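You operate a simulated robot arm through the tools that you are given. There is no shell and no other tool.

Carry out the task below with a simulated robot arm. There is one attempt and no reset: what you move stays moved.

TASK
Brush oil on the middle of the baking tray, set the small dough ball on it and press it flat.
Fine: the brush goes back in the crock; the other ball stays as it is. A coat counts when it lies all over at full strength: go over it till it gets no stronger.

It is judged by the outcome, as a careful person would: the job done as asked, and still so three seconds after it is handed in. It fails if anything else is knocked over, pushed out of place, dropped, spilled or broken.

THE ROBOT
A 6-joint arm with a two-finger gripper, fixed in place. Base frame: the origin is at the foot of the arm, x ahead of it, y to its left, z up. Lengths are in m, angles in rad, forces in N, time in s.
It reaches about 1.298 m from its shoulder. Its first joint turns from -2.601 to 2.601 rad. Payload 1.57 kg.
Tool frame: the origin (TCP) lies between the finger pads and is the grasp point; the fingertips stand 0.021 m ahead of it; z points along the fingers, y is the line along which they close. Largest opening 0.07 m; the body of the gripper starts 0.05 m behind the TCP.
Orientation is that of the tool frame in the base frame, as [roll, pitch, yaw] about the fixed x, y, z axes, in that order (R = Rz(yaw) Ry(pitch) Rx(roll)). With the fingers straight down and closing along the base's y, the tool's x points along the base's -x, its y along +y and its z along -z.

THE INTERFACE
- The arm moves only by the tool send_rows. Its argument "increments" is a list of rows, each an object of numbers (a shift or turn left out is 0, a gripper value left out holds the last): "dx", "dy", "dz": the shift along the tool's x, y, z in units of 40 mm (1.0 is 40 mm); "wx", "wy", "wz": the turn, a rotation vector about the tool's x, y, z in units of 8 degrees (1.0 is 8 degrees); "grip": the opening, from 0 (shut) to 1 (fully open). In form: [{"dx": .., "dy": .., "dz": .., "wx": .., "wy": .., "wz": .., "grip": ..}, ...]. A call has 1 to 20 rows; each row shifts and turns the commanded pose from where the row before left it, along the tool's axes as they then stand. A call with a number of a shift or a turn outside -1 to 1 is refused whole. A row lasts 0.2 s, in which the tool goes at most 0.05 m and 0.15 rad; a call with a longer step from one row to the next is refused whole, and so is a gripper value outside its range. Where a pose cannot be reached the arm comes as near as it can. A force on the tool above 40 N (or 10 N above the force at the start of the call, whichever is more), or a blocked arm, ends the call early, and 0.2 s more pass. Each finger halts on what it meets, pressing with about 25 N; the grip force reading is that of the motor and also rises with nothing between the fingers. The clock runs only during rows and for 0.2 s after the last one: add rows that do not move to give the fingers time. The reply holds the time, the measured pose of the TCP, the force on the tool along the base axes, the opening and the grip force, in the units named above and with some noise, with the torque about the TCP (base axes, N m) and any sound that the robot's microphone picked up, and new pictures: "show" is both (left out), scene, wrist or none.
- Cameras (640 x 400 px; columns grow to the right, rows downward): "scene" is fixed at [0.0502, -0.4987, 1.5589]; the picture's right is [-0.22, -0.98, 0.00], its down [-0.65, 0.15, -0.75] and it looks along [0.73, -0.17, -0.67] (base axes); focal length 342 px, centre (320, 200). "wrist" rides on the gripper at [0.079, 0.004, -0.081] in the tool frame; the picture's right is [-0.05, 1.00, 0.00], its down [-0.67, -0.04, -0.74] and it looks along [-0.74, -0.04, 0.67] (tool axes); focal length 256 px, centre (320, 200). There is no depth. A picture from a camera that has moved, and an enlarged one, comes with that camera's place and axes in the base frame and with its lens.
- move_column(by): slides the trunk up (or, below 0, down) by that many m; the arm rides with it, the base frame stays. It gives what a move gives, with no picture.
- close_up(camera, box): a new picture of the part [left, top, right, bottom] of that camera's present view, enlarged. It takes no simulated time.
- hand_in(): hands the job in; it is judged then, once.

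Places have to be worked out from the pictures, the camera data and where the tool is seen. Open the gripper and draw the arm clear of the work before you hand the job in, unless the task says otherwise.

The tools are called after "Emit:" by a JSON object that holds its "fn" and its "kwargs". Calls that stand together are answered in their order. send_rows: Moves the arm, as the interface text tells. Its arguments: {"type":"object","properties":{"increments":{"type":"array","items":{"type":"object","properties":{"dx":{"type":"number"},"dy":{"type":"number"},"dz":{"type":"number"},"wx":{"type":"number"},"wy":{"type":"number"},"wz":{"type":"number"},"grip":{"type":"number"}}}},"show":{"type":"string","enum":["both","scene","wrist","none"]}},"required":["increments"]} The other tools are called the same way: move_column (by) slides the trunk up or down; close_up (camera, box) takes an enlarged picture of a part of a camera's view; hand_in () hands the job in.

At the start:

```text
time_s: 0.0
tool_pos: [0.5247, -0.4246, 1.2769]
tcp_rot: [3.141, 0.001, 3.141]
ft_force: [0.0, -0.8, -0.1]
moment: [0.02, -0.02, 0.0]
grip_width: 0.0698
grasp_force: 0.1
trunk travel left (down, up): [-0.959, 0.011]
```

scene: 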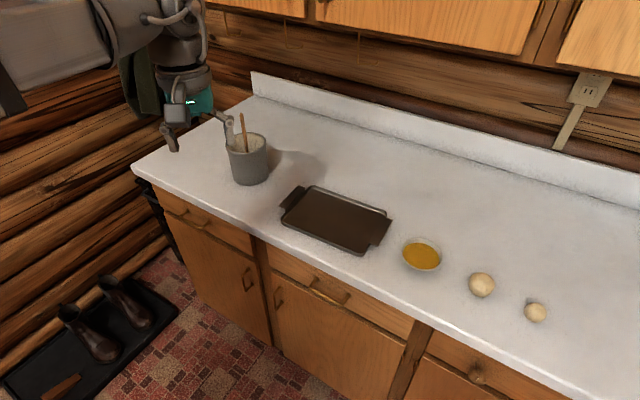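
wrist: 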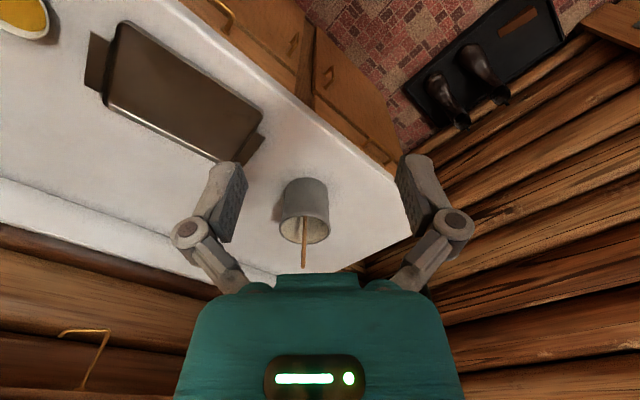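

I'll look closely at the scene before moving anything. The rough estimate puts the counter top at z≈0.9, the crock near (0.88, -0.48), and the other items in a diagonal line down to the small ball near (0.32, -1.02).

Emit:
{"fn": "close_up", "kwargs": {"camera": "scene", "box": [200, 90, 320, 200]}}

Emit:
{"fn": "close_up", "kwargs": {"camera": "scene", "box": [260, 160, 420, 270]}}

Emit:
{"fn": "close_up", "kwargs": {"camera": "scene", "box": [390, 220, 570, 340]}}

Emit:
{"fn": "close_up", "kwargs": {"camera": "wrist", "box": [240, 150, 400, 280]}}

```text
3.64 times, centred on (260, 145) of scene
camera zoom: at [0.0502, -0.4987, 1.5589], right [-0.22, -0.98, 0.0], down [-0.65, 0.15, -0.75], along [0.73, -0.17, -0.67], focal length 1245 px, centre (538, 400)
```

zoom: 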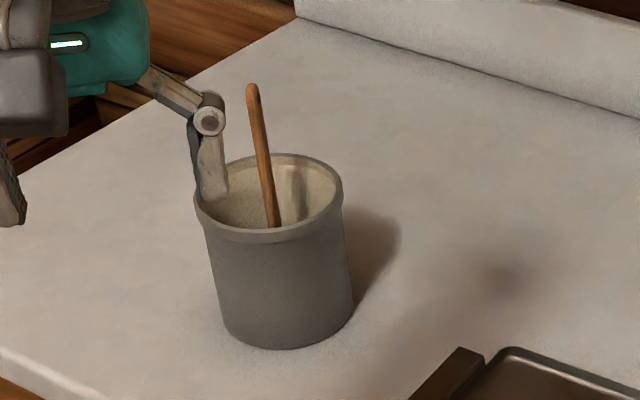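

```text
3.64 times, centred on (340, 215) of scene
camera zoom: at [0.0502, -0.4987, 1.5589], right [-0.22, -0.98, 0.0], down [-0.65, 0.15, -0.75], along [0.73, -0.17, -0.67], focal length 1245 px, centre (247, 146)
```

zoom: 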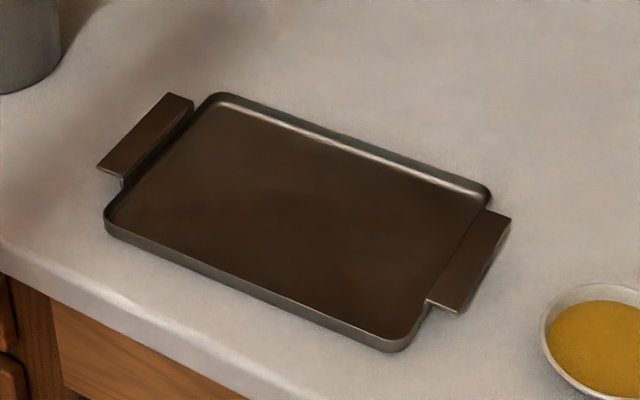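

```text
3.33 times, centred on (480, 280) of scene
camera zoom: at [0.0502, -0.4987, 1.5589], right [-0.22, -0.98, 0.0], down [-0.65, 0.15, -0.75], along [0.73, -0.17, -0.67], focal length 1141 px, centre (-213, -67)
```

zoom: 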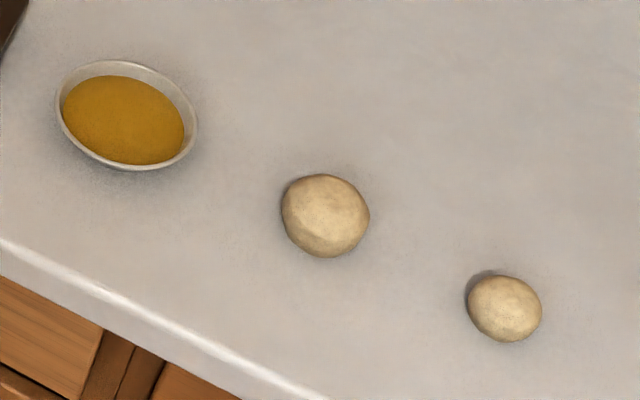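

```text
3.08 times, centred on (320, 215) of wrist
camera zoom: at [0.4454, -0.4205, 1.3575], right [0.05, 1.0, 0.0], down [0.67, -0.04, 0.74], along [0.74, -0.04, -0.67], focal length 788 px, centre (320, 154)
```

zoom: 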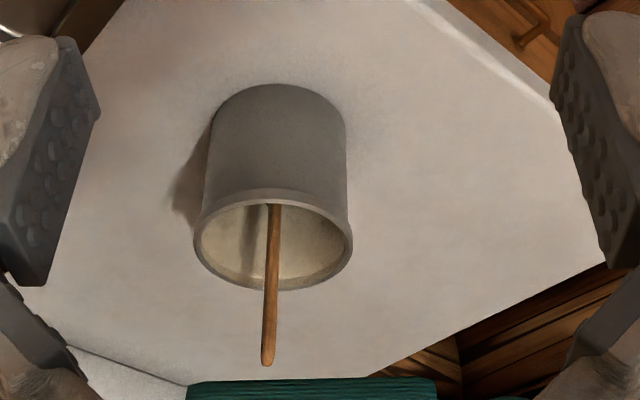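

The brush handle sticks out of the crock and leans away from the arm. I'm moving the wrist to a second viewpoint, turned 45° so it faces the counter squarely, to triangulate the handle and the crock.

Emit:
{"fn": "send_rows", "kwargs": {"increments": [{"dx": -0.54, "dy": 0.71}, {"dx": -0.54, "dy": 0.71}, {"dx": -0.54, "dy": 0.71}, {"dx": -0.54, "dy": 0.71}, {"dx": -0.54, "dy": 0.71}, {"dx": -0.54, "dy": 0.71}, {"wz": 0.94}, {"wz": 0.94}, {"wz": 0.94}, {"wz": 0.94}, {"wz": 0.94}, {"wz": 0.94}, {}], "show": "both"}}

```text
time_s: 2.8
tool_pos: [0.6535, -0.253, 1.2777]
tcp_rot: [-3.141, 0.0, 2.35]
ft_force: [-0.3, 0.6, 0.4]
moment: [0.03, 0.02, 0.04]
grip_width: 0.07
grasp_force: 0.1
trunk travel left (down, up): [-0.959, 0.011]
camera wrist: at [0.6012, -0.1946, 1.3575], right [0.75, 0.67, 0.0], down [0.44, -0.5, 0.74], along [0.5, -0.56, -0.67], focal length 256 px, centre (320, 200)
```

scene: 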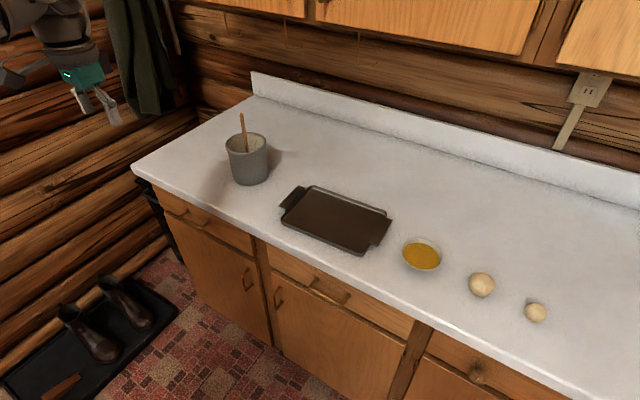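
wrist: 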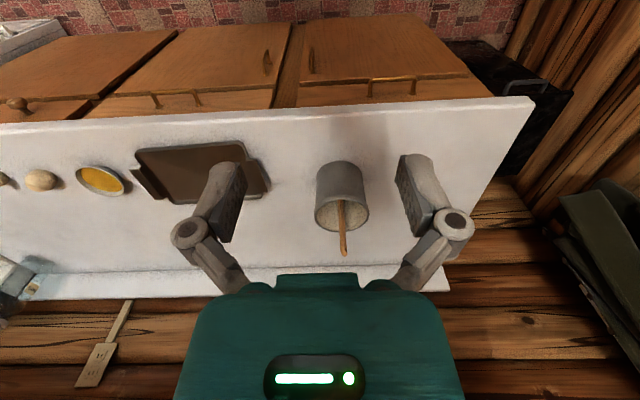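

This view looks square onto the counter. I'm zooming in on the crock in both cameras for the triangulation.

Emit:
{"fn": "close_up", "kwargs": {"camera": "wrist", "box": [290, 145, 400, 265]}}

Emit:
{"fn": "close_up", "kwargs": {"camera": "scene", "box": [210, 100, 290, 200]}}

Emit:
{"fn": "close_up", "kwargs": {"camera": "wrist", "box": [0, 130, 280, 230]}}

```text
3.33 times, centred on (345, 205) of wrist
camera zoom: at [0.6012, -0.1946, 1.3575], right [0.75, 0.67, 0.0], down [0.44, -0.5, 0.74], along [0.5, -0.56, -0.67], focal length 853 px, centre (237, 183)
```

zoom: 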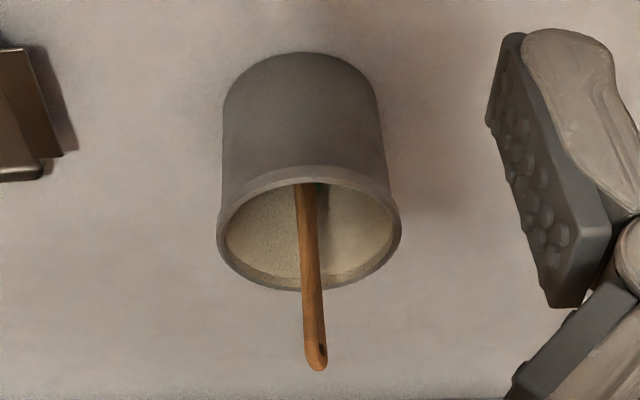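

```text
4.00 times, centred on (250, 150) of scene
camera zoom: at [0.0502, -0.4987, 1.5589], right [-0.22, -0.98, 0.0], down [-0.65, 0.15, -0.75], along [0.73, -0.17, -0.67], focal length 1370 px, centre (600, 400)
```

zoom: 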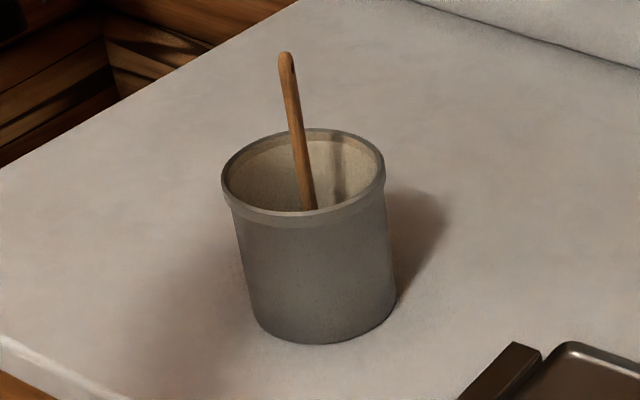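

```text
2.29 times, centred on (140, 180) of wrist
camera zoom: at [0.6012, -0.1946, 1.3575], right [0.75, 0.67, 0.0], down [0.44, -0.5, 0.74], along [0.5, -0.56, -0.67], focal length 585 px, centre (731, 246)
```

zoom: 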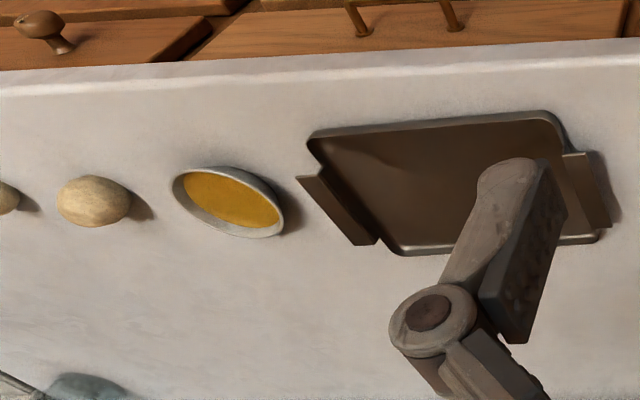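

Triangulating from the three views puts the crock centre at about (0.918, -0.480) with its rim at z≈1.018. The brush handle stands nearly upright in it, its top at about (0.919, -0.4815, 1.113), and the counter is at z≈0.90. I'm moving above the handle with clearance to check alignment and the shape of the handle.

Emit:
{"fn": "send_rows", "kwargs": {"increments": [{"dx": -0.967, "dy": 0.078, "dz": 0.2}, {"dx": -0.967, "dy": 0.078, "dz": 0.2}, {"dx": -0.967, "dy": 0.078, "dz": 0.2}, {"dx": -0.967, "dy": 0.078, "dz": 0.2}, {"dx": -0.967, "dy": 0.078, "dz": 0.2}, {"dx": -0.967, "dy": 0.078, "dz": 0.2}, {"dx": -0.967, "dy": 0.078, "dz": 0.2}, {"dx": -0.967, "dy": 0.078, "dz": 0.2}, {"dx": -0.967, "dy": 0.078, "dz": 0.2}, {}, {}], "show": "both"}}

```text
time_s: 5.2
tool_pos: [0.9204, -0.4813, 1.2774]
tcp_rot: [3.141, 0.0, 2.354]
ft_force: [0.3, 0.2, -0.4]
moment: [0.03, 0.01, 0.01]
grip_width: 0.0701
grasp_force: 0.1
out of reach, approached as far as the arm can: row 1, 2, 3, 4, 5, 6, 7, 8, 9
trunk travel left (down, up): [-0.959, 0.011]
camera wrist: at [0.868, -0.422, 1.3571], right [0.74, 0.67, 0.0], down [0.45, -0.5, 0.74], along [0.5, -0.55, -0.67], focal length 256 px, centre (320, 200)
```

scene: 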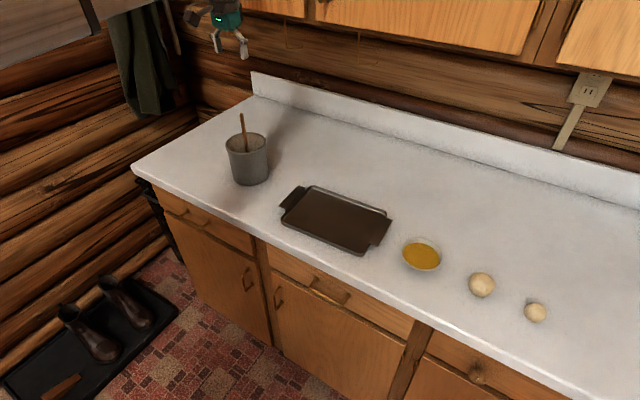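
wrist: 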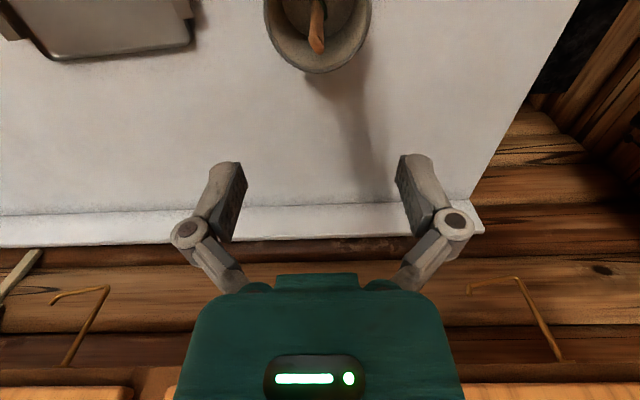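

The arm reached the spot in x and y but can't go below z≈1.277 at this trunk height, so the trunk has to come down. I'm lowering it 0.10 m, which leaves the fingertips about 4 cm above the handle top.

Emit:
{"fn": "move_column", "kwargs": {"by": -0.08}}

```text
time_s: 6.4
tool_pos: [0.9202, -0.4809, 1.1989]
tcp_rot: [-3.141, -0.002, 2.354]
ft_force: [0.8, 0.8, -0.9]
moment: [0.0, 0.01, 0.02]
grip_width: 0.0699
grasp_force: 0.1
trunk travel left (down, up): [-0.879, 0.091]
```

The trunk moved the TCP to z=1.199. I'm testing a small downward arm move to see whether the z limit moves with the trunk, and taking a picture of the handle.

Emit:
{"fn": "send_rows", "kwargs": {"increments": [{"dz": 0.4}, {}], "show": "wrist"}}

Emit:
{"fn": "close_up", "kwargs": {"camera": "wrist", "box": [220, 40, 420, 200]}}

```text
time_s: 7.0
tool_pos: [0.9219, -0.48, 1.1976]
tcp_rot: [3.141, 0.0, 2.354]
ft_force: [0.0, 0.7, -0.8]
moment: [0.01, 0.0, -0.04]
grip_width: 0.0701
grasp_force: 0.3
out of reach, approached as far as the arm can: row 1
trunk travel left (down, up): [-0.879, 0.091]
camera wrist: at [0.8677, -0.4217, 1.2774], right [0.74, 0.67, 0.0], down [0.45, -0.5, 0.74], along [0.5, -0.55, -0.67], focal length 256 px, centre (320, 200)
```

wrist: 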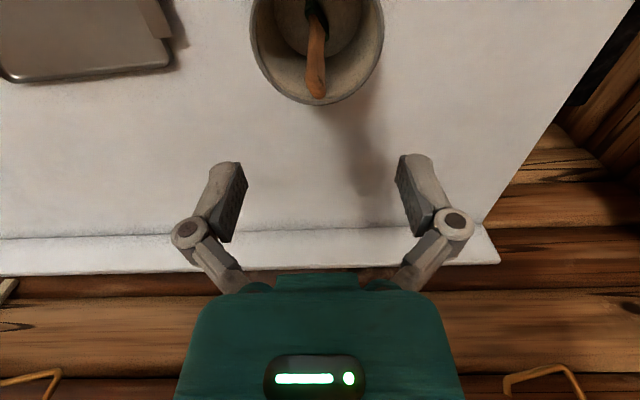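

```text
2.50 times, centred on (320, 120) of wrist
camera zoom: at [0.8677, -0.4217, 1.2774], right [0.74, 0.67, 0.0], down [0.45, -0.5, 0.74], along [0.5, -0.55, -0.67], focal length 640 px, centre (320, 400)
```

zoom: 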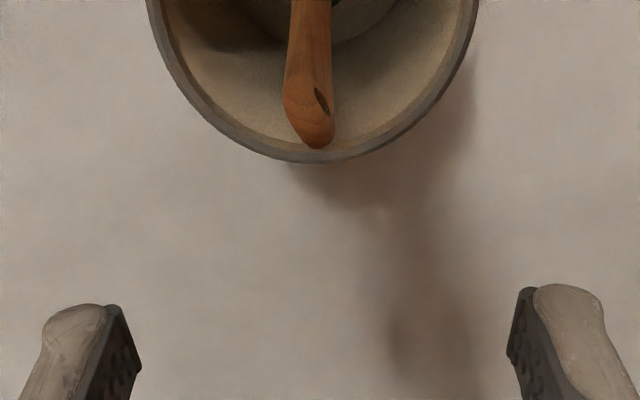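

The z limit does move with the trunk, so I'll do vertical motion partly with the trunk. The handle top lines up with the TCP to within about 3 mm; I'm zooming in further to see the handle's flat faces.

Emit:
{"fn": "close_up", "kwargs": {"camera": "wrist", "box": [290, 0, 350, 110]}}

Emit:
{"fn": "close_up", "kwargs": {"camera": "scene", "box": [225, 105, 265, 160]}}

```text
3.64 times, centred on (320, 55) of wrist
camera zoom: at [0.8677, -0.4217, 1.2774], right [0.74, 0.67, 0.0], down [0.45, -0.5, 0.74], along [0.5, -0.55, -0.67], focal length 931 px, centre (320, 727)
```

zoom: 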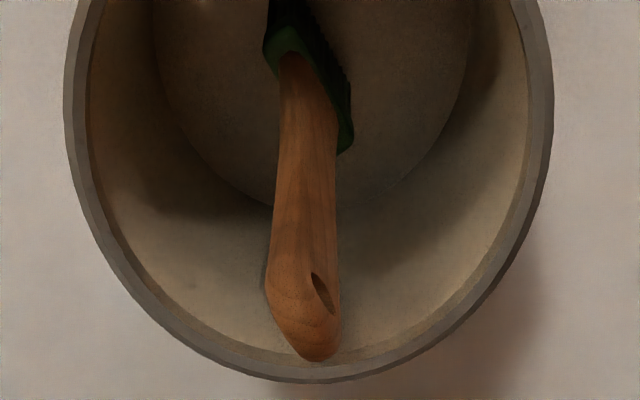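

```text
7.27 times, centred on (245, 132) of scene
camera zoom: at [0.0502, -0.4987, 1.5589], right [-0.22, -0.98, 0.0], down [-0.65, 0.15, -0.75], along [0.73, -0.17, -0.67], focal length 2490 px, centre (866, 691)
```

zoom: 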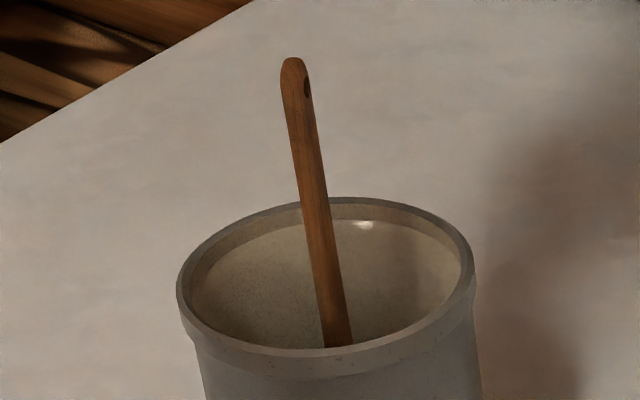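

Seen from above, the handle is flat: its wide direction is about -10° in the base frame and its thin direction about 78°. I'm turning the tool +32° about vertical so the fingers close on the flat faces, and raising the arm 0.16 m so it has travel in hand once the trunk comes down.

Emit:
{"fn": "send_rows", "kwargs": {"increments": [{"wz": -1}, {"wz": -1}, {"wz": -1}, {"wz": -1}, {"dz": -1}, {"dz": -1}, {"dz": -1}, {"dz": -1}, {}, {}], "show": "wrist"}}

```text
time_s: 9.2
tool_pos: [0.9201, -0.4806, 1.1984]
tcp_rot: [-3.141, -0.001, 2.914]
ft_force: [-1.0, -0.1, 0.4]
moment: [0.01, 0.02, 0.0]
grip_width: 0.0698
grasp_force: 0.1
out of reach, approached as far as the arm can: row 5, 6, 7, 8
trunk travel left (down, up): [-0.879, 0.091]
camera wrist: at [0.8439, -0.4587, 1.2774], right [0.28, 0.96, 0.0], down [0.64, -0.19, 0.74], along [0.72, -0.21, -0.67], focal length 256 px, centre (320, 200)
```

wrist: 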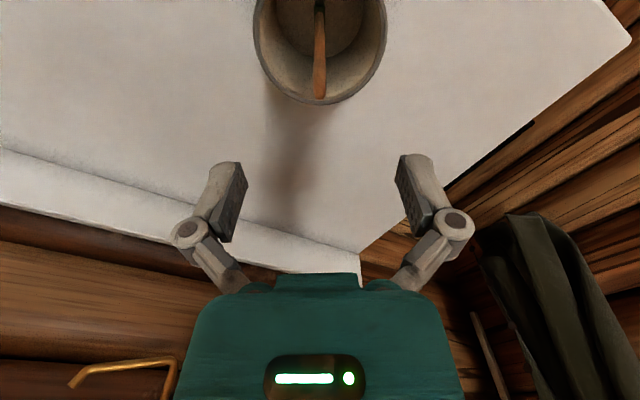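

The arm can't change height by itself; only the trunk moves it vertically. The turn worked: the handle now shows its thin edge, centred between the fingers. I'm lowering the trunk part way and checking again.

Emit:
{"fn": "move_column", "kwargs": {"by": -0.06}}

Emit:
{"fn": "close_up", "kwargs": {"camera": "wrist", "box": [160, 60, 480, 260]}}

```text
time_s: 10.2
tool_pos: [0.92, -0.4813, 1.1387]
tcp_rot: [3.141, 0.0, 2.911]
ft_force: [-0.7, 1.5, -0.4]
moment: [0.01, -0.03, 0.0]
grip_width: 0.0699
grasp_force: 0.1
trunk travel left (down, up): [-0.819, 0.151]
```

```text
2.00 times, centred on (320, 160) of wrist
camera zoom: at [0.8437, -0.4586, 1.2175], right [0.28, 0.96, 0.0], down [0.64, -0.19, 0.74], along [0.72, -0.21, -0.67], focal length 512 px, centre (320, 280)
```

zoom: 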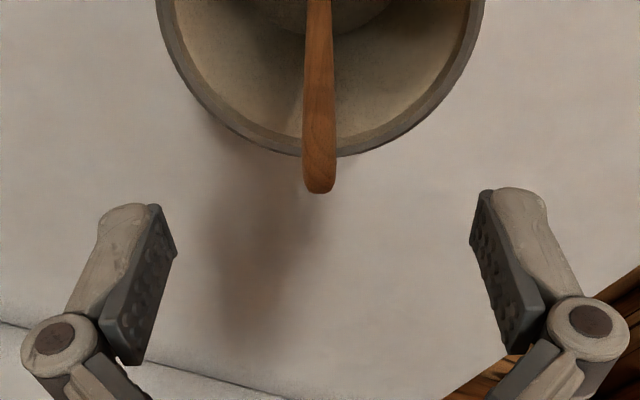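

The handle is centred between the fingers, with its top at z≈1.115. I'm lowering another 0.06 m so the TCP is at about 1.079 around the handle.

Emit:
{"fn": "move_column", "kwargs": {"by": -0.06}}

Emit:
{"fn": "close_up", "kwargs": {"camera": "wrist", "box": [160, 60, 480, 260]}}

```text
time_s: 11.2
tool_pos: [0.9211, -0.4817, 1.0782]
tcp_rot: [-3.14, -0.001, 2.912]
ft_force: [0.2, 0.3, 0.6]
moment: [-0.01, 0.01, 0.0]
grip_width: 0.07
grasp_force: 0.0
trunk travel left (down, up): [-0.759, 0.211]
```

```text
2.00 times, centred on (320, 160) of wrist
camera zoom: at [0.8437, -0.4586, 1.1575], right [0.28, 0.96, 0.0], down [0.64, -0.19, 0.74], along [0.72, -0.21, -0.67], focal length 512 px, centre (320, 280)
```

zoom: 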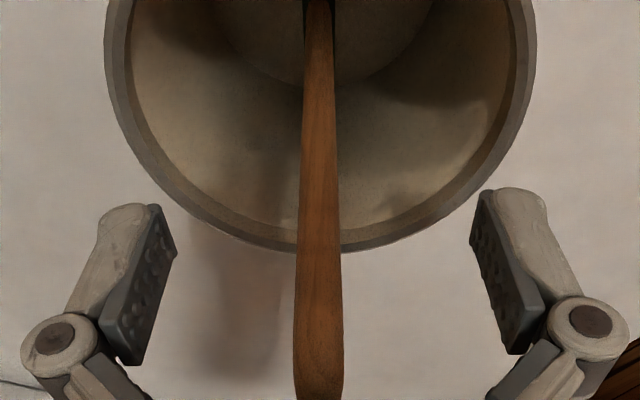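

The handle stands between the pads, well above the rim. I'm closing the gripper on it.

Emit:
{"fn": "send_rows", "kwargs": {"increments": [{"grip": 0}, {"grip": 0}, {"grip": 0}, {"grip": 0}, {"grip": 0}, {"grip": 0}], "show": "both"}}

```text
time_s: 12.6
tool_pos: [0.9207, -0.4806, 1.0792]
tcp_rot: [3.141, 0.0, 2.913]
ft_force: [-0.3, 0.4, 1.2]
moment: [0.0, 0.05, 0.02]
grip_width: 0.0076
grasp_force: 24.9
trunk travel left (down, up): [-0.759, 0.211]
camera wrist: at [0.8437, -0.4586, 1.1576], right [0.28, 0.96, 0.0], down [0.64, -0.19, 0.74], along [0.72, -0.21, -0.67], focal length 256 px, centre (320, 200)
```

scene: 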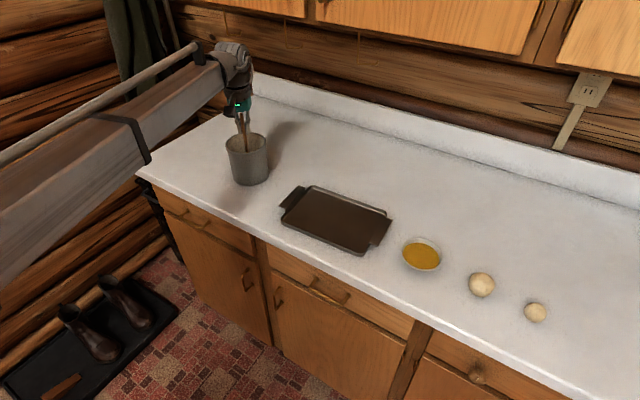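
wrist: 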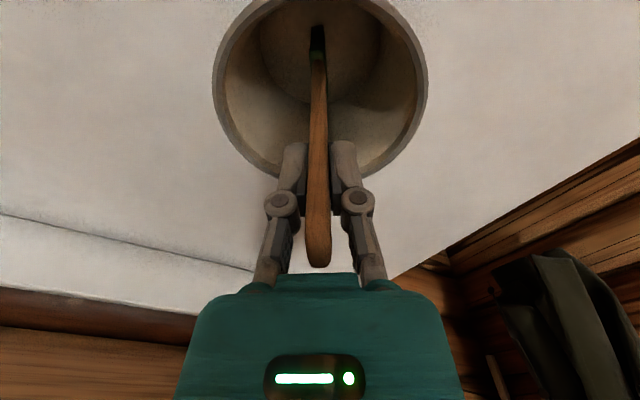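

The brush is gripped with an opening of 7.6 mm at 25 N. I'm lifting it straight out with the trunk by 0.16 m.

Emit:
{"fn": "move_column", "kwargs": {"by": 0.16}}

Emit:
{"fn": "send_rows", "kwargs": {"increments": [{}], "show": "both"}}

```text
time_s: 14.4
tool_pos: [0.9195, -0.4817, 1.2381]
tcp_rot: [-3.14, 0.001, 2.914]
ft_force: [0.1, -0.2, -0.6]
moment: [0.02, -0.01, 0.01]
grip_width: 0.0074
grasp_force: 24.5
trunk travel left (down, up): [-0.919, 0.051]
```

```text
time_s: 14.8
tool_pos: [0.9202, -0.4807, 1.2362]
tcp_rot: [3.142, -0.001, 2.912]
ft_force: [-0.6, -0.3, -0.3]
moment: [0.01, 0.02, 0.01]
grip_width: 0.0075
grasp_force: 25.8
trunk travel left (down, up): [-0.919, 0.051]
camera wrist: at [0.8439, -0.4587, 1.3173], right [0.28, 0.96, 0.0], down [0.64, -0.19, 0.74], along [0.72, -0.21, -0.67], focal length 256 px, centre (320, 200)
```

scene: 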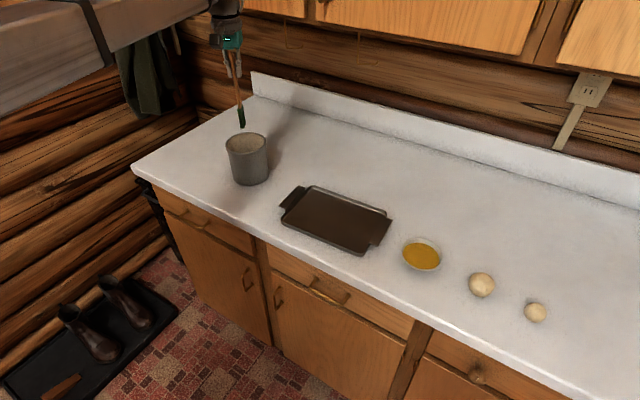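
wrist: 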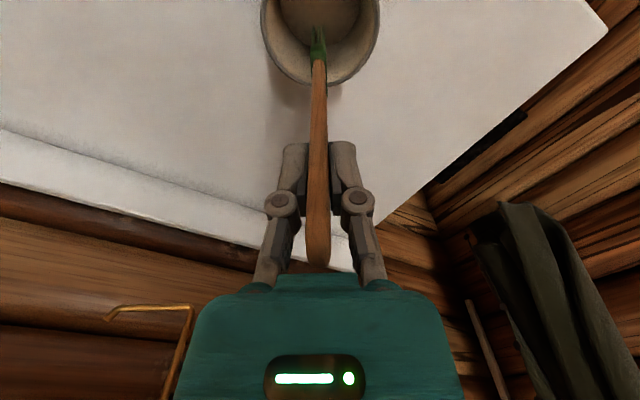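

The brush is out cleanly. I'm zooming in to measure where its tip is relative to the TCP.

Emit:
{"fn": "close_up", "kwargs": {"camera": "scene", "box": [205, 30, 275, 140]}}

Emit:
{"fn": "close_up", "kwargs": {"camera": "wrist", "box": [270, 0, 370, 100]}}

Emit:
{"fn": "close_up", "kwargs": {"camera": "scene", "box": [385, 225, 455, 285]}}

```text
3.64 times, centred on (240, 85) of scene
camera zoom: at [0.0502, -0.4987, 1.5589], right [-0.22, -0.98, 0.0], down [-0.65, 0.15, -0.75], along [0.73, -0.17, -0.67], focal length 1245 px, centre (611, 618)
```

zoom: 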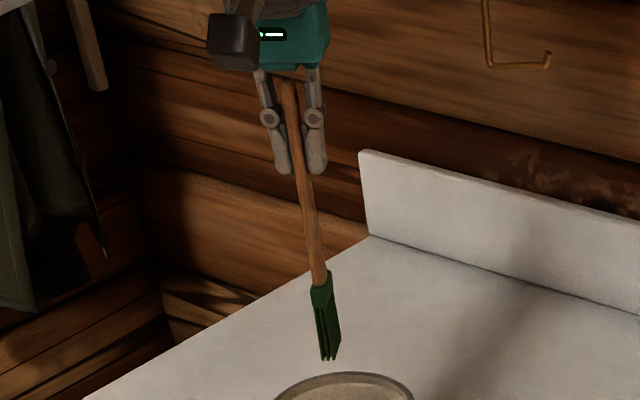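

```text
4.00 times, centred on (320, 50) of wrist
camera zoom: at [0.8439, -0.4587, 1.3173], right [0.28, 0.96, 0.0], down [0.64, -0.19, 0.74], along [0.72, -0.21, -0.67], focal length 1024 px, centre (320, 800)
```

zoom: 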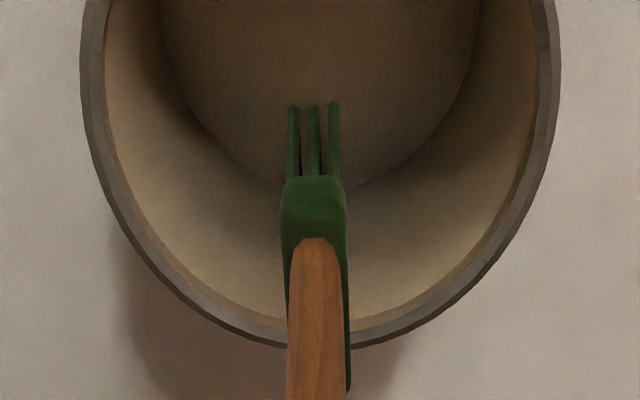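

```text
6.67 times, centred on (420, 255) of scene
camera zoom: at [0.0502, -0.4987, 1.5589], right [-0.22, -0.98, 0.0], down [-0.65, 0.15, -0.75], along [0.73, -0.17, -0.67], focal length 2283 px, centre (-347, -167)
```

zoom: 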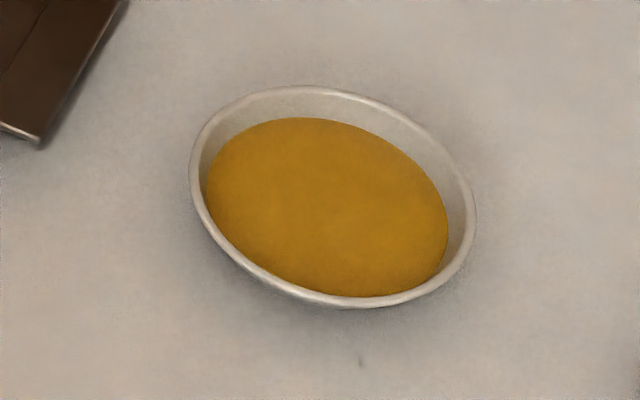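

The tip is about 0.156 m below the TCP, and the bristle block is about 4 cm wide along tool x. The bowl centre is about (0.494, -0.845) with its rim at z≈0.928. I'm travelling high to above the bowl, then turning to square the brush with the tray.

Emit:
{"fn": "send_rows", "kwargs": {"increments": [{"dx": 0.519, "dy": -0.706}, {"dx": 0.519, "dy": -0.706}, {"dx": 0.519, "dy": -0.706}, {"dx": 0.519, "dy": -0.706}, {"dx": 0.519, "dy": -0.706}, {"dx": 0.519, "dy": -0.706}, {"dx": 0.519, "dy": -0.706}, {"dx": 0.519, "dy": -0.706}, {"dx": 0.519, "dy": -0.706}, {"dx": 0.519, "dy": -0.706}, {"dx": 0.519, "dy": -0.706}, {"dx": 0.519, "dy": -0.706}, {"dx": 0.519, "dy": -0.706}, {"dx": 0.519, "dy": -0.706}, {"dx": 0.519, "dy": -0.706}, {"dx": 0.519, "dy": -0.706}, {"wz": 1}, {"wz": 1}, {"wz": 1}, {"wz": 1}], "show": "both"}}

```text
time_s: 19.0
tool_pos: [0.4946, -0.846, 1.2375]
tcp_rot: [3.14, 0.001, 2.352]
ft_force: [0.2, -0.2, -0.7]
moment: [-0.01, -0.02, -0.03]
grip_width: 0.0075
grasp_force: 25.0
trunk travel left (down, up): [-0.919, 0.051]
camera wrist: at [0.441, -0.7859, 1.3175], right [0.75, 0.67, 0.0], down [0.44, -0.5, 0.74], along [0.5, -0.56, -0.67], focal length 256 px, centre (320, 200)
```

scene: 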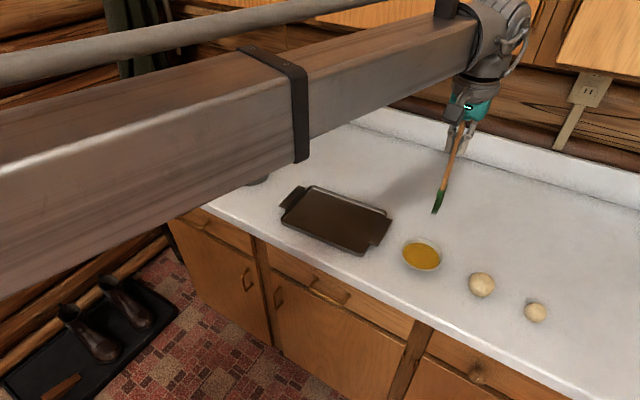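
wrist: 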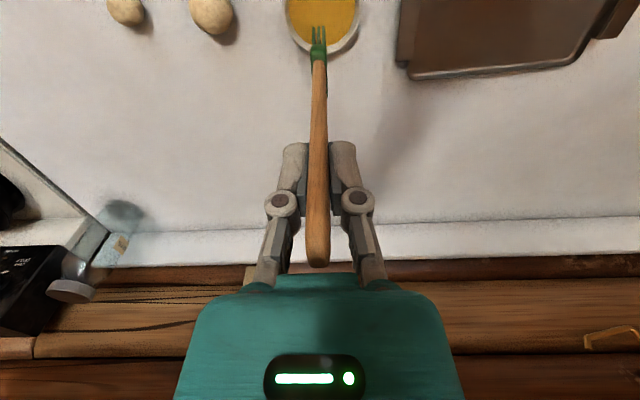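

The brush hangs almost exactly over the bowl. I'm lowering the trunk so the tip is just above the bowl rim, then checking.

Emit:
{"fn": "move_column", "kwargs": {"by": -0.13}}

Emit:
{"fn": "close_up", "kwargs": {"camera": "scene", "box": [370, 170, 490, 290]}}

Emit:
{"fn": "close_up", "kwargs": {"camera": "wrist", "box": [240, 0, 400, 100]}}

```text
time_s: 20.6
tool_pos: [0.4939, -0.8444, 1.1087]
tcp_rot: [3.14, 0.001, 2.355]
ft_force: [-1.1, -0.8, -0.1]
moment: [-0.02, 0.01, 0.02]
grip_width: 0.0075
grasp_force: 24.8
trunk travel left (down, up): [-0.789, 0.181]
```

```text
3.33 times, centred on (430, 230) of scene
camera zoom: at [0.0502, -0.4987, 1.5589], right [-0.22, -0.98, 0.0], down [-0.65, 0.15, -0.75], along [0.73, -0.17, -0.67], focal length 1141 px, centre (-47, 100)
```

zoom: 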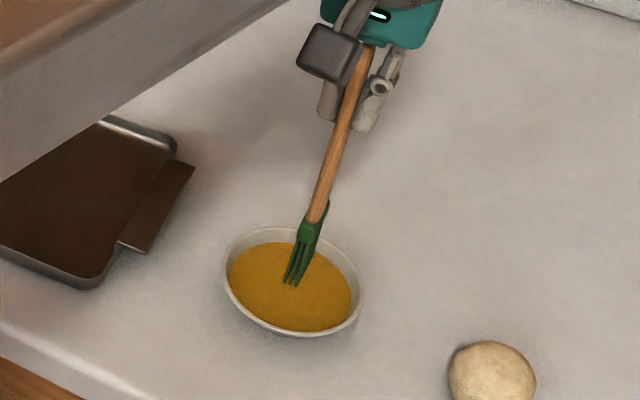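

```text
4.00 times, centred on (320, 50) of wrist
camera zoom: at [0.4407, -0.786, 1.1876], right [0.74, 0.67, 0.0], down [0.45, -0.5, 0.74], along [0.5, -0.55, -0.67], focal length 1024 px, centre (320, 800)
```

zoom: 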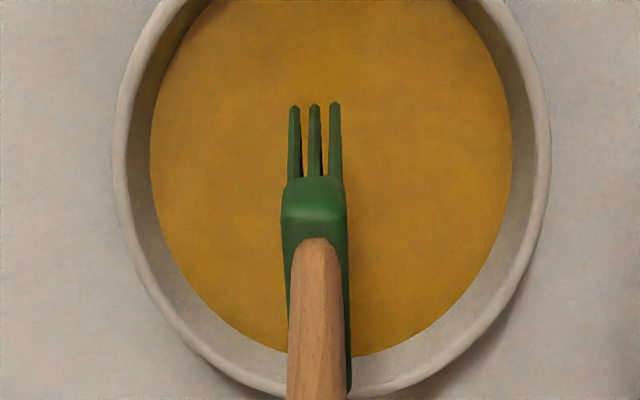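

The tip is about z≈0.954, just above the oil and centred in the bowl. I'm dipping with the trunk in small steps while watching the force.

Emit:
{"fn": "move_column", "kwargs": {"by": -0.03}}

Emit:
{"fn": "close_up", "kwargs": {"camera": "wrist", "box": [240, 0, 400, 100]}}

Emit:
{"fn": "close_up", "kwargs": {"camera": "scene", "box": [380, 200, 480, 290]}}

```text
time_s: 21.3
tool_pos: [0.4937, -0.8449, 1.0804]
tcp_rot: [3.142, 0.002, 2.355]
ft_force: [0.7, -0.7, 17.6]
moment: [-0.04, -0.04, 0.01]
grip_width: 0.0074
grasp_force: 25.4
trunk travel left (down, up): [-0.759, 0.211]
```

```text
4.00 times, centred on (320, 50) of wrist
camera zoom: at [0.4401, -0.7848, 1.1591], right [0.74, 0.67, 0.0], down [0.44, -0.5, 0.75], along [0.5, -0.56, -0.67], focal length 1024 px, centre (320, 800)
```

zoom: 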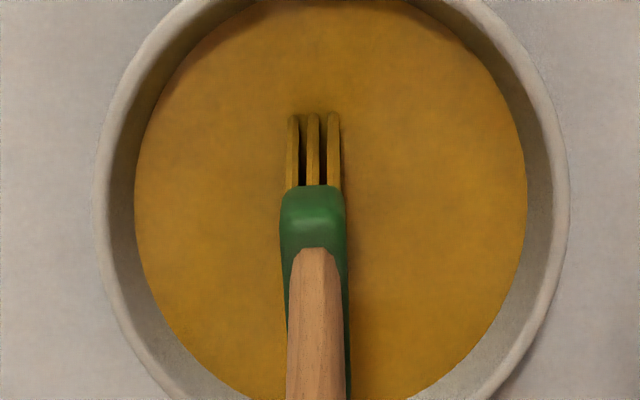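

```text
4.44 times, centred on (430, 245) of scene
camera zoom: at [0.0502, -0.4987, 1.5589], right [-0.22, -0.98, 0.0], down [-0.65, 0.15, -0.75], along [0.73, -0.17, -0.67], focal length 1522 px, centre (-169, 0)
```

zoom: 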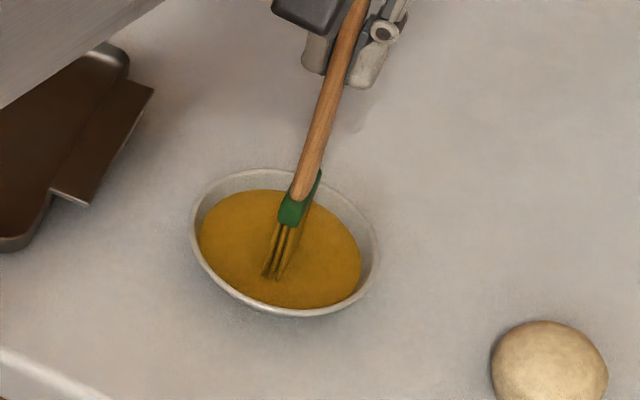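

The bristles are yellow with oil and the tip is touching the bowl bottom at 17.6 N, so I stop pressing here. I'm raising the brush and checking how it sits in the grip.

Emit:
{"fn": "move_column", "kwargs": {"by": 0.03}}

Emit:
{"fn": "close_up", "kwargs": {"camera": "wrist", "box": [240, 0, 400, 100]}}

Emit:
{"fn": "close_up", "kwargs": {"camera": "scene", "box": [370, 170, 490, 290]}}

```text
time_s: 22.1
tool_pos: [0.4934, -0.8447, 1.1059]
tcp_rot: [3.142, -0.002, 2.354]
ft_force: [-0.5, 0.2, 0.2]
moment: [0.0, -0.03, -0.01]
grip_width: 0.0075
grasp_force: 24.7
trunk travel left (down, up): [-0.789, 0.181]
```

```text
4.00 times, centred on (320, 50) of wrist
camera zoom: at [0.4407, -0.7861, 1.1876], right [0.74, 0.67, 0.0], down [0.45, -0.5, 0.74], along [0.5, -0.55, -0.67], focal length 1024 px, centre (320, 800)
```

zoom: 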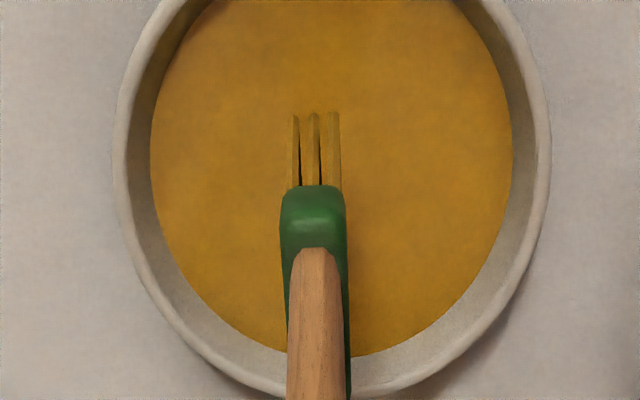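

```text
3.33 times, centred on (430, 230) of scene
camera zoom: at [0.0502, -0.4987, 1.5589], right [-0.22, -0.98, 0.0], down [-0.65, 0.15, -0.75], along [0.73, -0.17, -0.67], focal length 1141 px, centre (-47, 100)
```

zoom: 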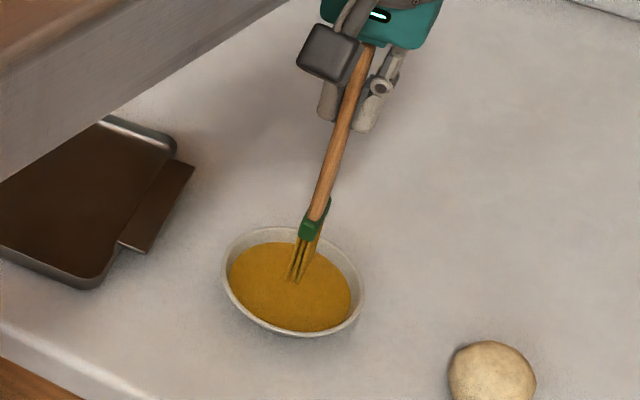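

The brush slid up about 7 mm in the grip during the dip, so the tip is now about 0.147 m below the TCP, and it is loaded with oil. I'm raising a bit and moving to above the tray centre, near (0.677, -0.681).

Emit:
{"fn": "move_column", "kwargs": {"by": 0.03}}

Emit:
{"fn": "send_rows", "kwargs": {"increments": [{"dx": -0.042, "dy": 0.766}, {"dx": -0.042, "dy": 0.766}, {"dx": -0.042, "dy": 0.766}, {"dx": -0.042, "dy": 0.766}, {"dx": -0.042, "dy": 0.766}, {"dx": -0.042, "dy": 0.766}, {"dx": -0.042, "dy": 0.766}, {"dx": -0.042, "dy": 0.766}, {}], "show": "both"}}

```text
time_s: 22.8
tool_pos: [0.4928, -0.8447, 1.1383]
tcp_rot: [3.141, 0.001, 2.355]
ft_force: [-0.1, 0.2, 0.0]
moment: [-0.02, 0.02, -0.03]
grip_width: 0.0078
grasp_force: 24.9
trunk travel left (down, up): [-0.819, 0.151]
```

```text
time_s: 24.8
tool_pos: [0.6757, -0.6819, 1.1379]
tcp_rot: [-3.141, 0.001, 2.356]
ft_force: [0.0, -0.7, -0.1]
moment: [-0.03, 0.0, -0.01]
grip_width: 0.0076
grasp_force: 25.3
trunk travel left (down, up): [-0.819, 0.151]
camera wrist: at [0.6228, -0.6234, 1.2175], right [0.75, 0.67, 0.0], down [0.45, -0.5, 0.74], along [0.5, -0.56, -0.67], focal length 256 px, centre (320, 200)
```

scene: 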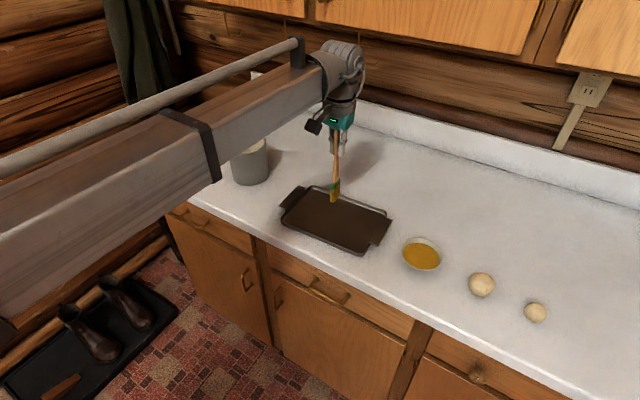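
wrist: 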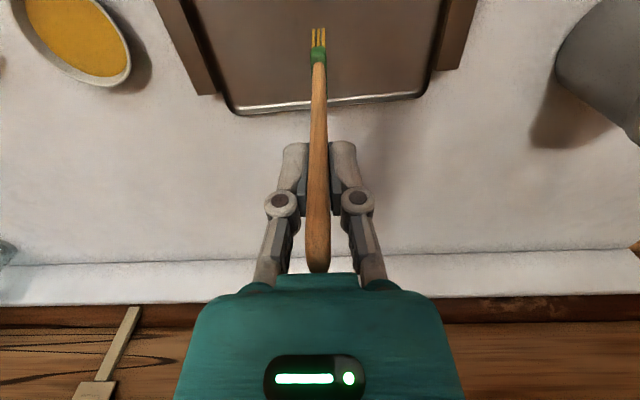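

Both cameras agree that the tray centre is at about (0.665, -0.679) with its long axis at about 48°. I'm centring the brush there, aligning with the tray, and starting to lower.

Emit:
{"fn": "send_rows", "kwargs": {"increments": [{"dx": 0.233, "dy": -0.138}, {"wz": -0.375}, {}], "show": "none"}}

Emit:
{"fn": "move_column", "kwargs": {"by": -0.05}}

Emit:
{"fn": "close_up", "kwargs": {"camera": "wrist", "box": [160, 0, 480, 200]}}

Emit:
{"fn": "close_up", "kwargs": {"camera": "scene", "box": [260, 150, 420, 270]}}

```text
time_s: 25.6
tool_pos: [0.6665, -0.6793, 1.1382]
tcp_rot: [3.142, -0.001, 2.407]
ft_force: [1.1, -0.8, -0.6]
moment: [0.02, 0.0, 0.0]
grip_width: 0.0075
grasp_force: 25.3
trunk travel left (down, up): [-0.819, 0.151]
```

```text
time_s: 26.6
tool_pos: [0.667, -0.6791, 1.0874]
tcp_rot: [3.139, 0.001, 2.406]
ft_force: [-0.4, 0.1, -0.1]
moment: [-0.02, -0.01, 0.01]
grip_width: 0.0076
grasp_force: 25.1
trunk travel left (down, up): [-0.769, 0.201]
```

```text
2.00 times, centred on (320, 100) of wrist
camera zoom: at [0.6098, -0.6227, 1.1675], right [0.71, 0.71, 0.0], down [0.47, -0.47, 0.74], along [0.53, -0.53, -0.67], focal length 512 px, centre (320, 400)
```

zoom: 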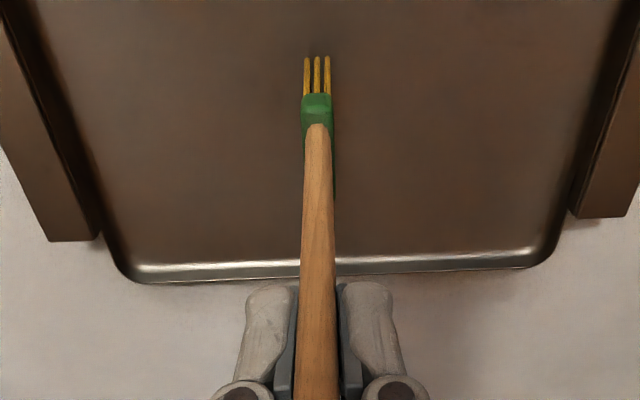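

```text
3.33 times, centred on (340, 210) of scene
camera zoom: at [0.0502, -0.4987, 1.5589], right [-0.22, -0.98, 0.0], down [-0.65, 0.15, -0.75], along [0.73, -0.17, -0.67], focal length 1141 px, centre (253, 167)
```

zoom: 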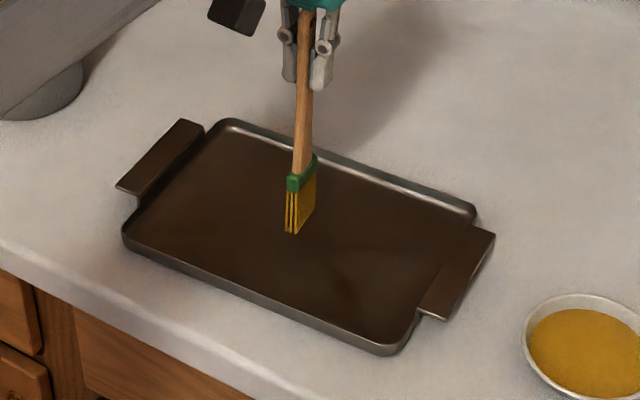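

The brush is centred and not yet touching the tray. I'm lowering in small steps while watching the vertical force.

Emit:
{"fn": "move_column", "kwargs": {"by": -0.012}}

Emit:
{"fn": "send_rows", "kwargs": {"increments": [{}], "show": "none"}}

```text
time_s: 27.1
tool_pos: [0.6662, -0.6782, 1.0763]
tcp_rot: [-3.141, 0.0, 2.406]
ft_force: [0.2, -0.4, -0.6]
moment: [0.0, 0.01, -0.02]
grip_width: 0.0076
grasp_force: 24.8
trunk travel left (down, up): [-0.757, 0.213]
```

```text
time_s: 27.6
tool_pos: [0.6664, -0.6785, 1.0755]
tcp_rot: [-3.141, -0.001, 2.407]
ft_force: [-0.6, -0.2, 0.5]
moment: [0.01, -0.03, -0.01]
grip_width: 0.0074
grasp_force: 25.2
trunk travel left (down, up): [-0.757, 0.213]
```

There's no contact yet at TCP z≈1.076, so I'm stepping down further.

Emit:
{"fn": "move_column", "kwargs": {"by": -0.006}}

Emit:
{"fn": "close_up", "kwargs": {"camera": "scene", "box": [300, 180, 380, 240]}}

```text
time_s: 28.1
tool_pos: [0.6668, -0.678, 1.0701]
tcp_rot: [-3.141, 0.0, 2.407]
ft_force: [-0.3, -0.2, 0.7]
moment: [0.01, 0.01, -0.04]
grip_width: 0.0074
grasp_force: 25.2
trunk travel left (down, up): [-0.751, 0.219]
```

```text
6.67 times, centred on (340, 210) of scene
camera zoom: at [0.0502, -0.4987, 1.5589], right [-0.22, -0.98, 0.0], down [-0.65, 0.15, -0.75], along [0.73, -0.17, -0.67], focal length 2283 px, centre (187, 133)
```

zoom: 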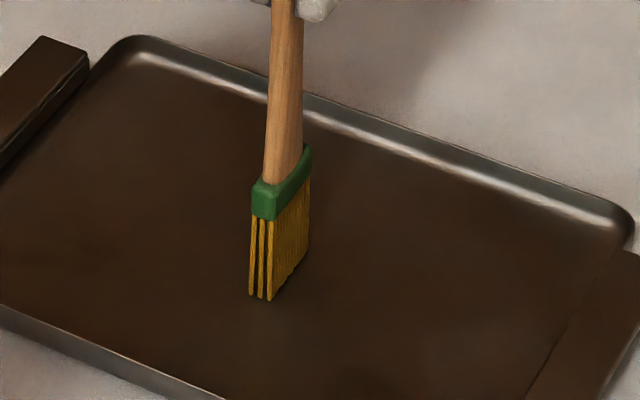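

The tips are almost on the tray surface, so I'm continuing in small steps.

Emit:
{"fn": "move_column", "kwargs": {"by": -0.004}}

Emit:
{"fn": "close_up", "kwargs": {"camera": "scene", "box": [300, 180, 380, 240]}}

```text
time_s: 28.6
tool_pos: [0.6646, -0.6775, 1.0671]
tcp_rot: [3.141, 0.002, 2.406]
ft_force: [1.6, -1.5, 20.9]
moment: [0.03, 0.08, -0.01]
grip_width: 0.0075
grasp_force: 24.9
trunk travel left (down, up): [-0.747, 0.223]
```

```text
6.67 times, centred on (340, 210) of scene
camera zoom: at [0.0502, -0.4987, 1.5589], right [-0.22, -0.98, 0.0], down [-0.65, 0.15, -0.75], along [0.73, -0.17, -0.67], focal length 2283 px, centre (187, 133)
```

zoom: 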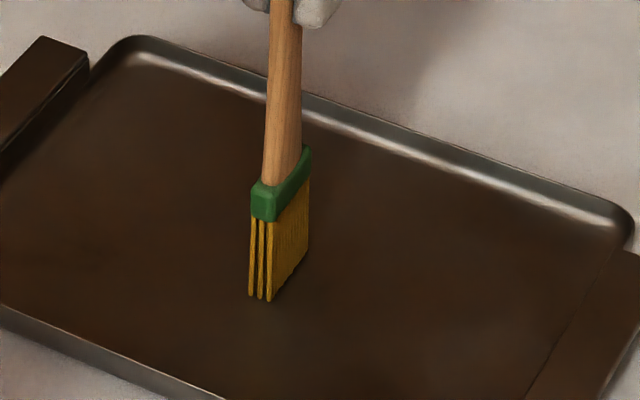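

The tip touches down at TCP z≈1.069, and 20.9 N is too firm. I'm easing up to a light touch so the strokes don't drag the tray.

Emit:
{"fn": "move_column", "kwargs": {"by": 0.003}}

Emit:
{"fn": "send_rows", "kwargs": {"increments": [{}], "show": "none"}}

```text
time_s: 29.1
tool_pos: [0.6664, -0.6782, 1.0688]
tcp_rot: [3.14, 0.0, 2.404]
ft_force: [0.1, -0.3, -0.9]
moment: [0.01, 0.03, 0.01]
grip_width: 0.0073
grasp_force: 25.2
trunk travel left (down, up): [-0.75, 0.22]
```

```text
time_s: 29.6
tool_pos: [0.6653, -0.6796, 1.0688]
tcp_rot: [-3.141, 0.001, 2.406]
ft_force: [1.0, -0.1, -0.2]
moment: [-0.01, 0.0, 0.0]
grip_width: 0.0076
grasp_force: 24.7
trunk travel left (down, up): [-0.75, 0.22]
```

The force is back to zero. I'm moving down 1.5 mm for a light touch.

Emit:
{"fn": "move_column", "kwargs": {"by": -0.0015}}

Emit:
{"fn": "send_rows", "kwargs": {"increments": [{}], "show": "none"}}

```text
time_s: 30.1
tool_pos: [0.6656, -0.6799, 1.067]
tcp_rot: [3.141, -0.002, 2.407]
ft_force: [0.6, -1.7, 6.3]
moment: [-0.09, -0.06, -0.01]
grip_width: 0.0077
grasp_force: 25.2
trunk travel left (down, up): [-0.749, 0.221]
```

```text
time_s: 30.5
tool_pos: [0.6651, -0.6787, 1.0678]
tcp_rot: [3.141, -0.001, 2.408]
ft_force: [0.7, -1.3, 6.0]
moment: [-0.07, -0.1, 0.03]
grip_width: 0.0075
grasp_force: 25.2
trunk travel left (down, up): [-0.749, 0.221]
```

The contact is a light 6 N. I'm making a short test stroke along the tray's long direction, which is also the finger-closing axis so the handle can't pivot in the pads.

Emit:
{"fn": "send_rows", "kwargs": {"increments": [{"dy": 0.4}, {"dy": 0.4}, {"dy": 0.4}, {}], "show": "both"}}

Emit:
{"fn": "close_up", "kwargs": {"camera": "wrist", "box": [160, 0, 480, 200]}}

Emit:
{"fn": "close_up", "kwargs": {"camera": "scene", "box": [270, 160, 410, 270]}}

```text
time_s: 31.5
tool_pos: [0.697, -0.6441, 1.0676]
tcp_rot: [3.142, 0.0, 2.407]
ft_force: [-1.8, -0.2, 4.7]
moment: [-0.05, 0.24, 0.05]
grip_width: 0.0078
grasp_force: 25.1
trunk travel left (down, up): [-0.749, 0.221]
camera wrist: at [0.6409, -0.587, 1.1474], right [0.71, 0.71, 0.0], down [0.47, -0.47, 0.74], along [0.53, -0.53, -0.67], focal length 256 px, centre (320, 200)
```

scene: 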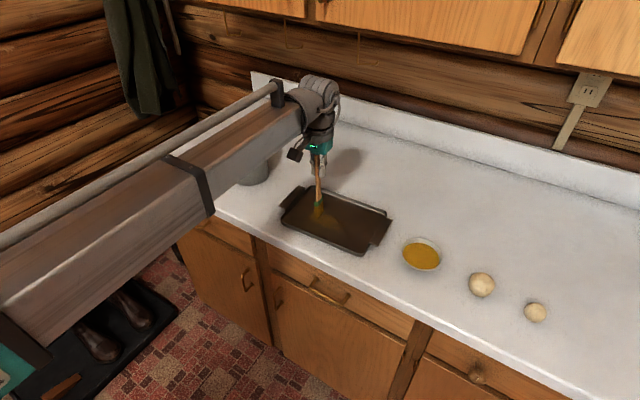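
wrist: 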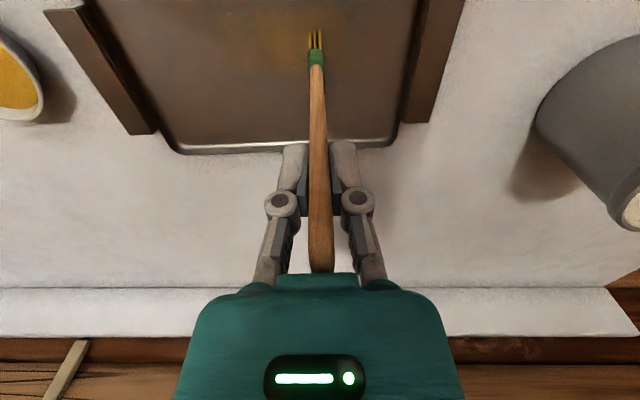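

```text
2.00 times, centred on (320, 100) of wrist
camera zoom: at [0.6409, -0.587, 1.1474], right [0.71, 0.71, 0.0], down [0.47, -0.47, 0.74], along [0.53, -0.53, -0.67], focal length 512 px, centre (320, 400)
```

zoom: 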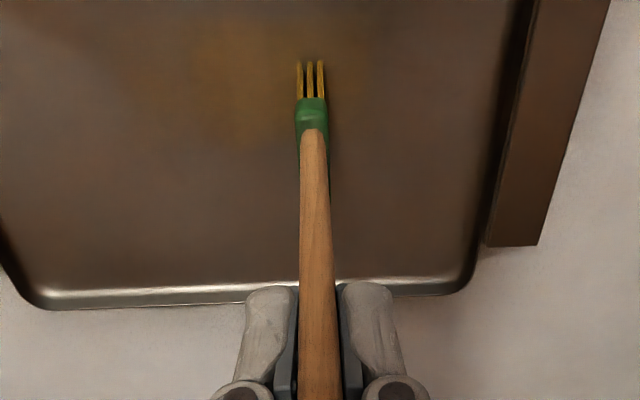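

```text
3.64 times, centred on (340, 215) of scene
camera zoom: at [0.0502, -0.4987, 1.5589], right [-0.22, -0.98, 0.0], down [-0.65, 0.15, -0.75], along [0.73, -0.17, -0.67], focal length 1245 px, centre (247, 146)
```

zoom: 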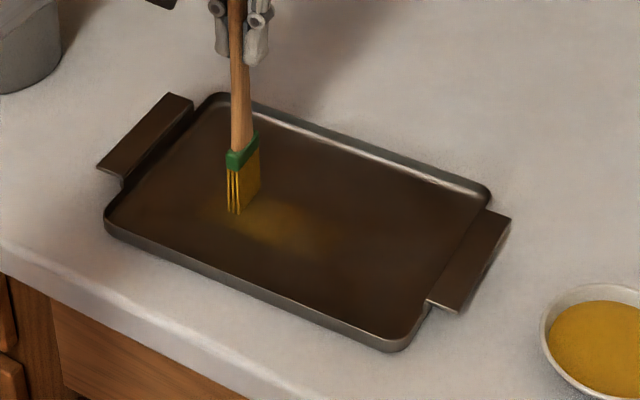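

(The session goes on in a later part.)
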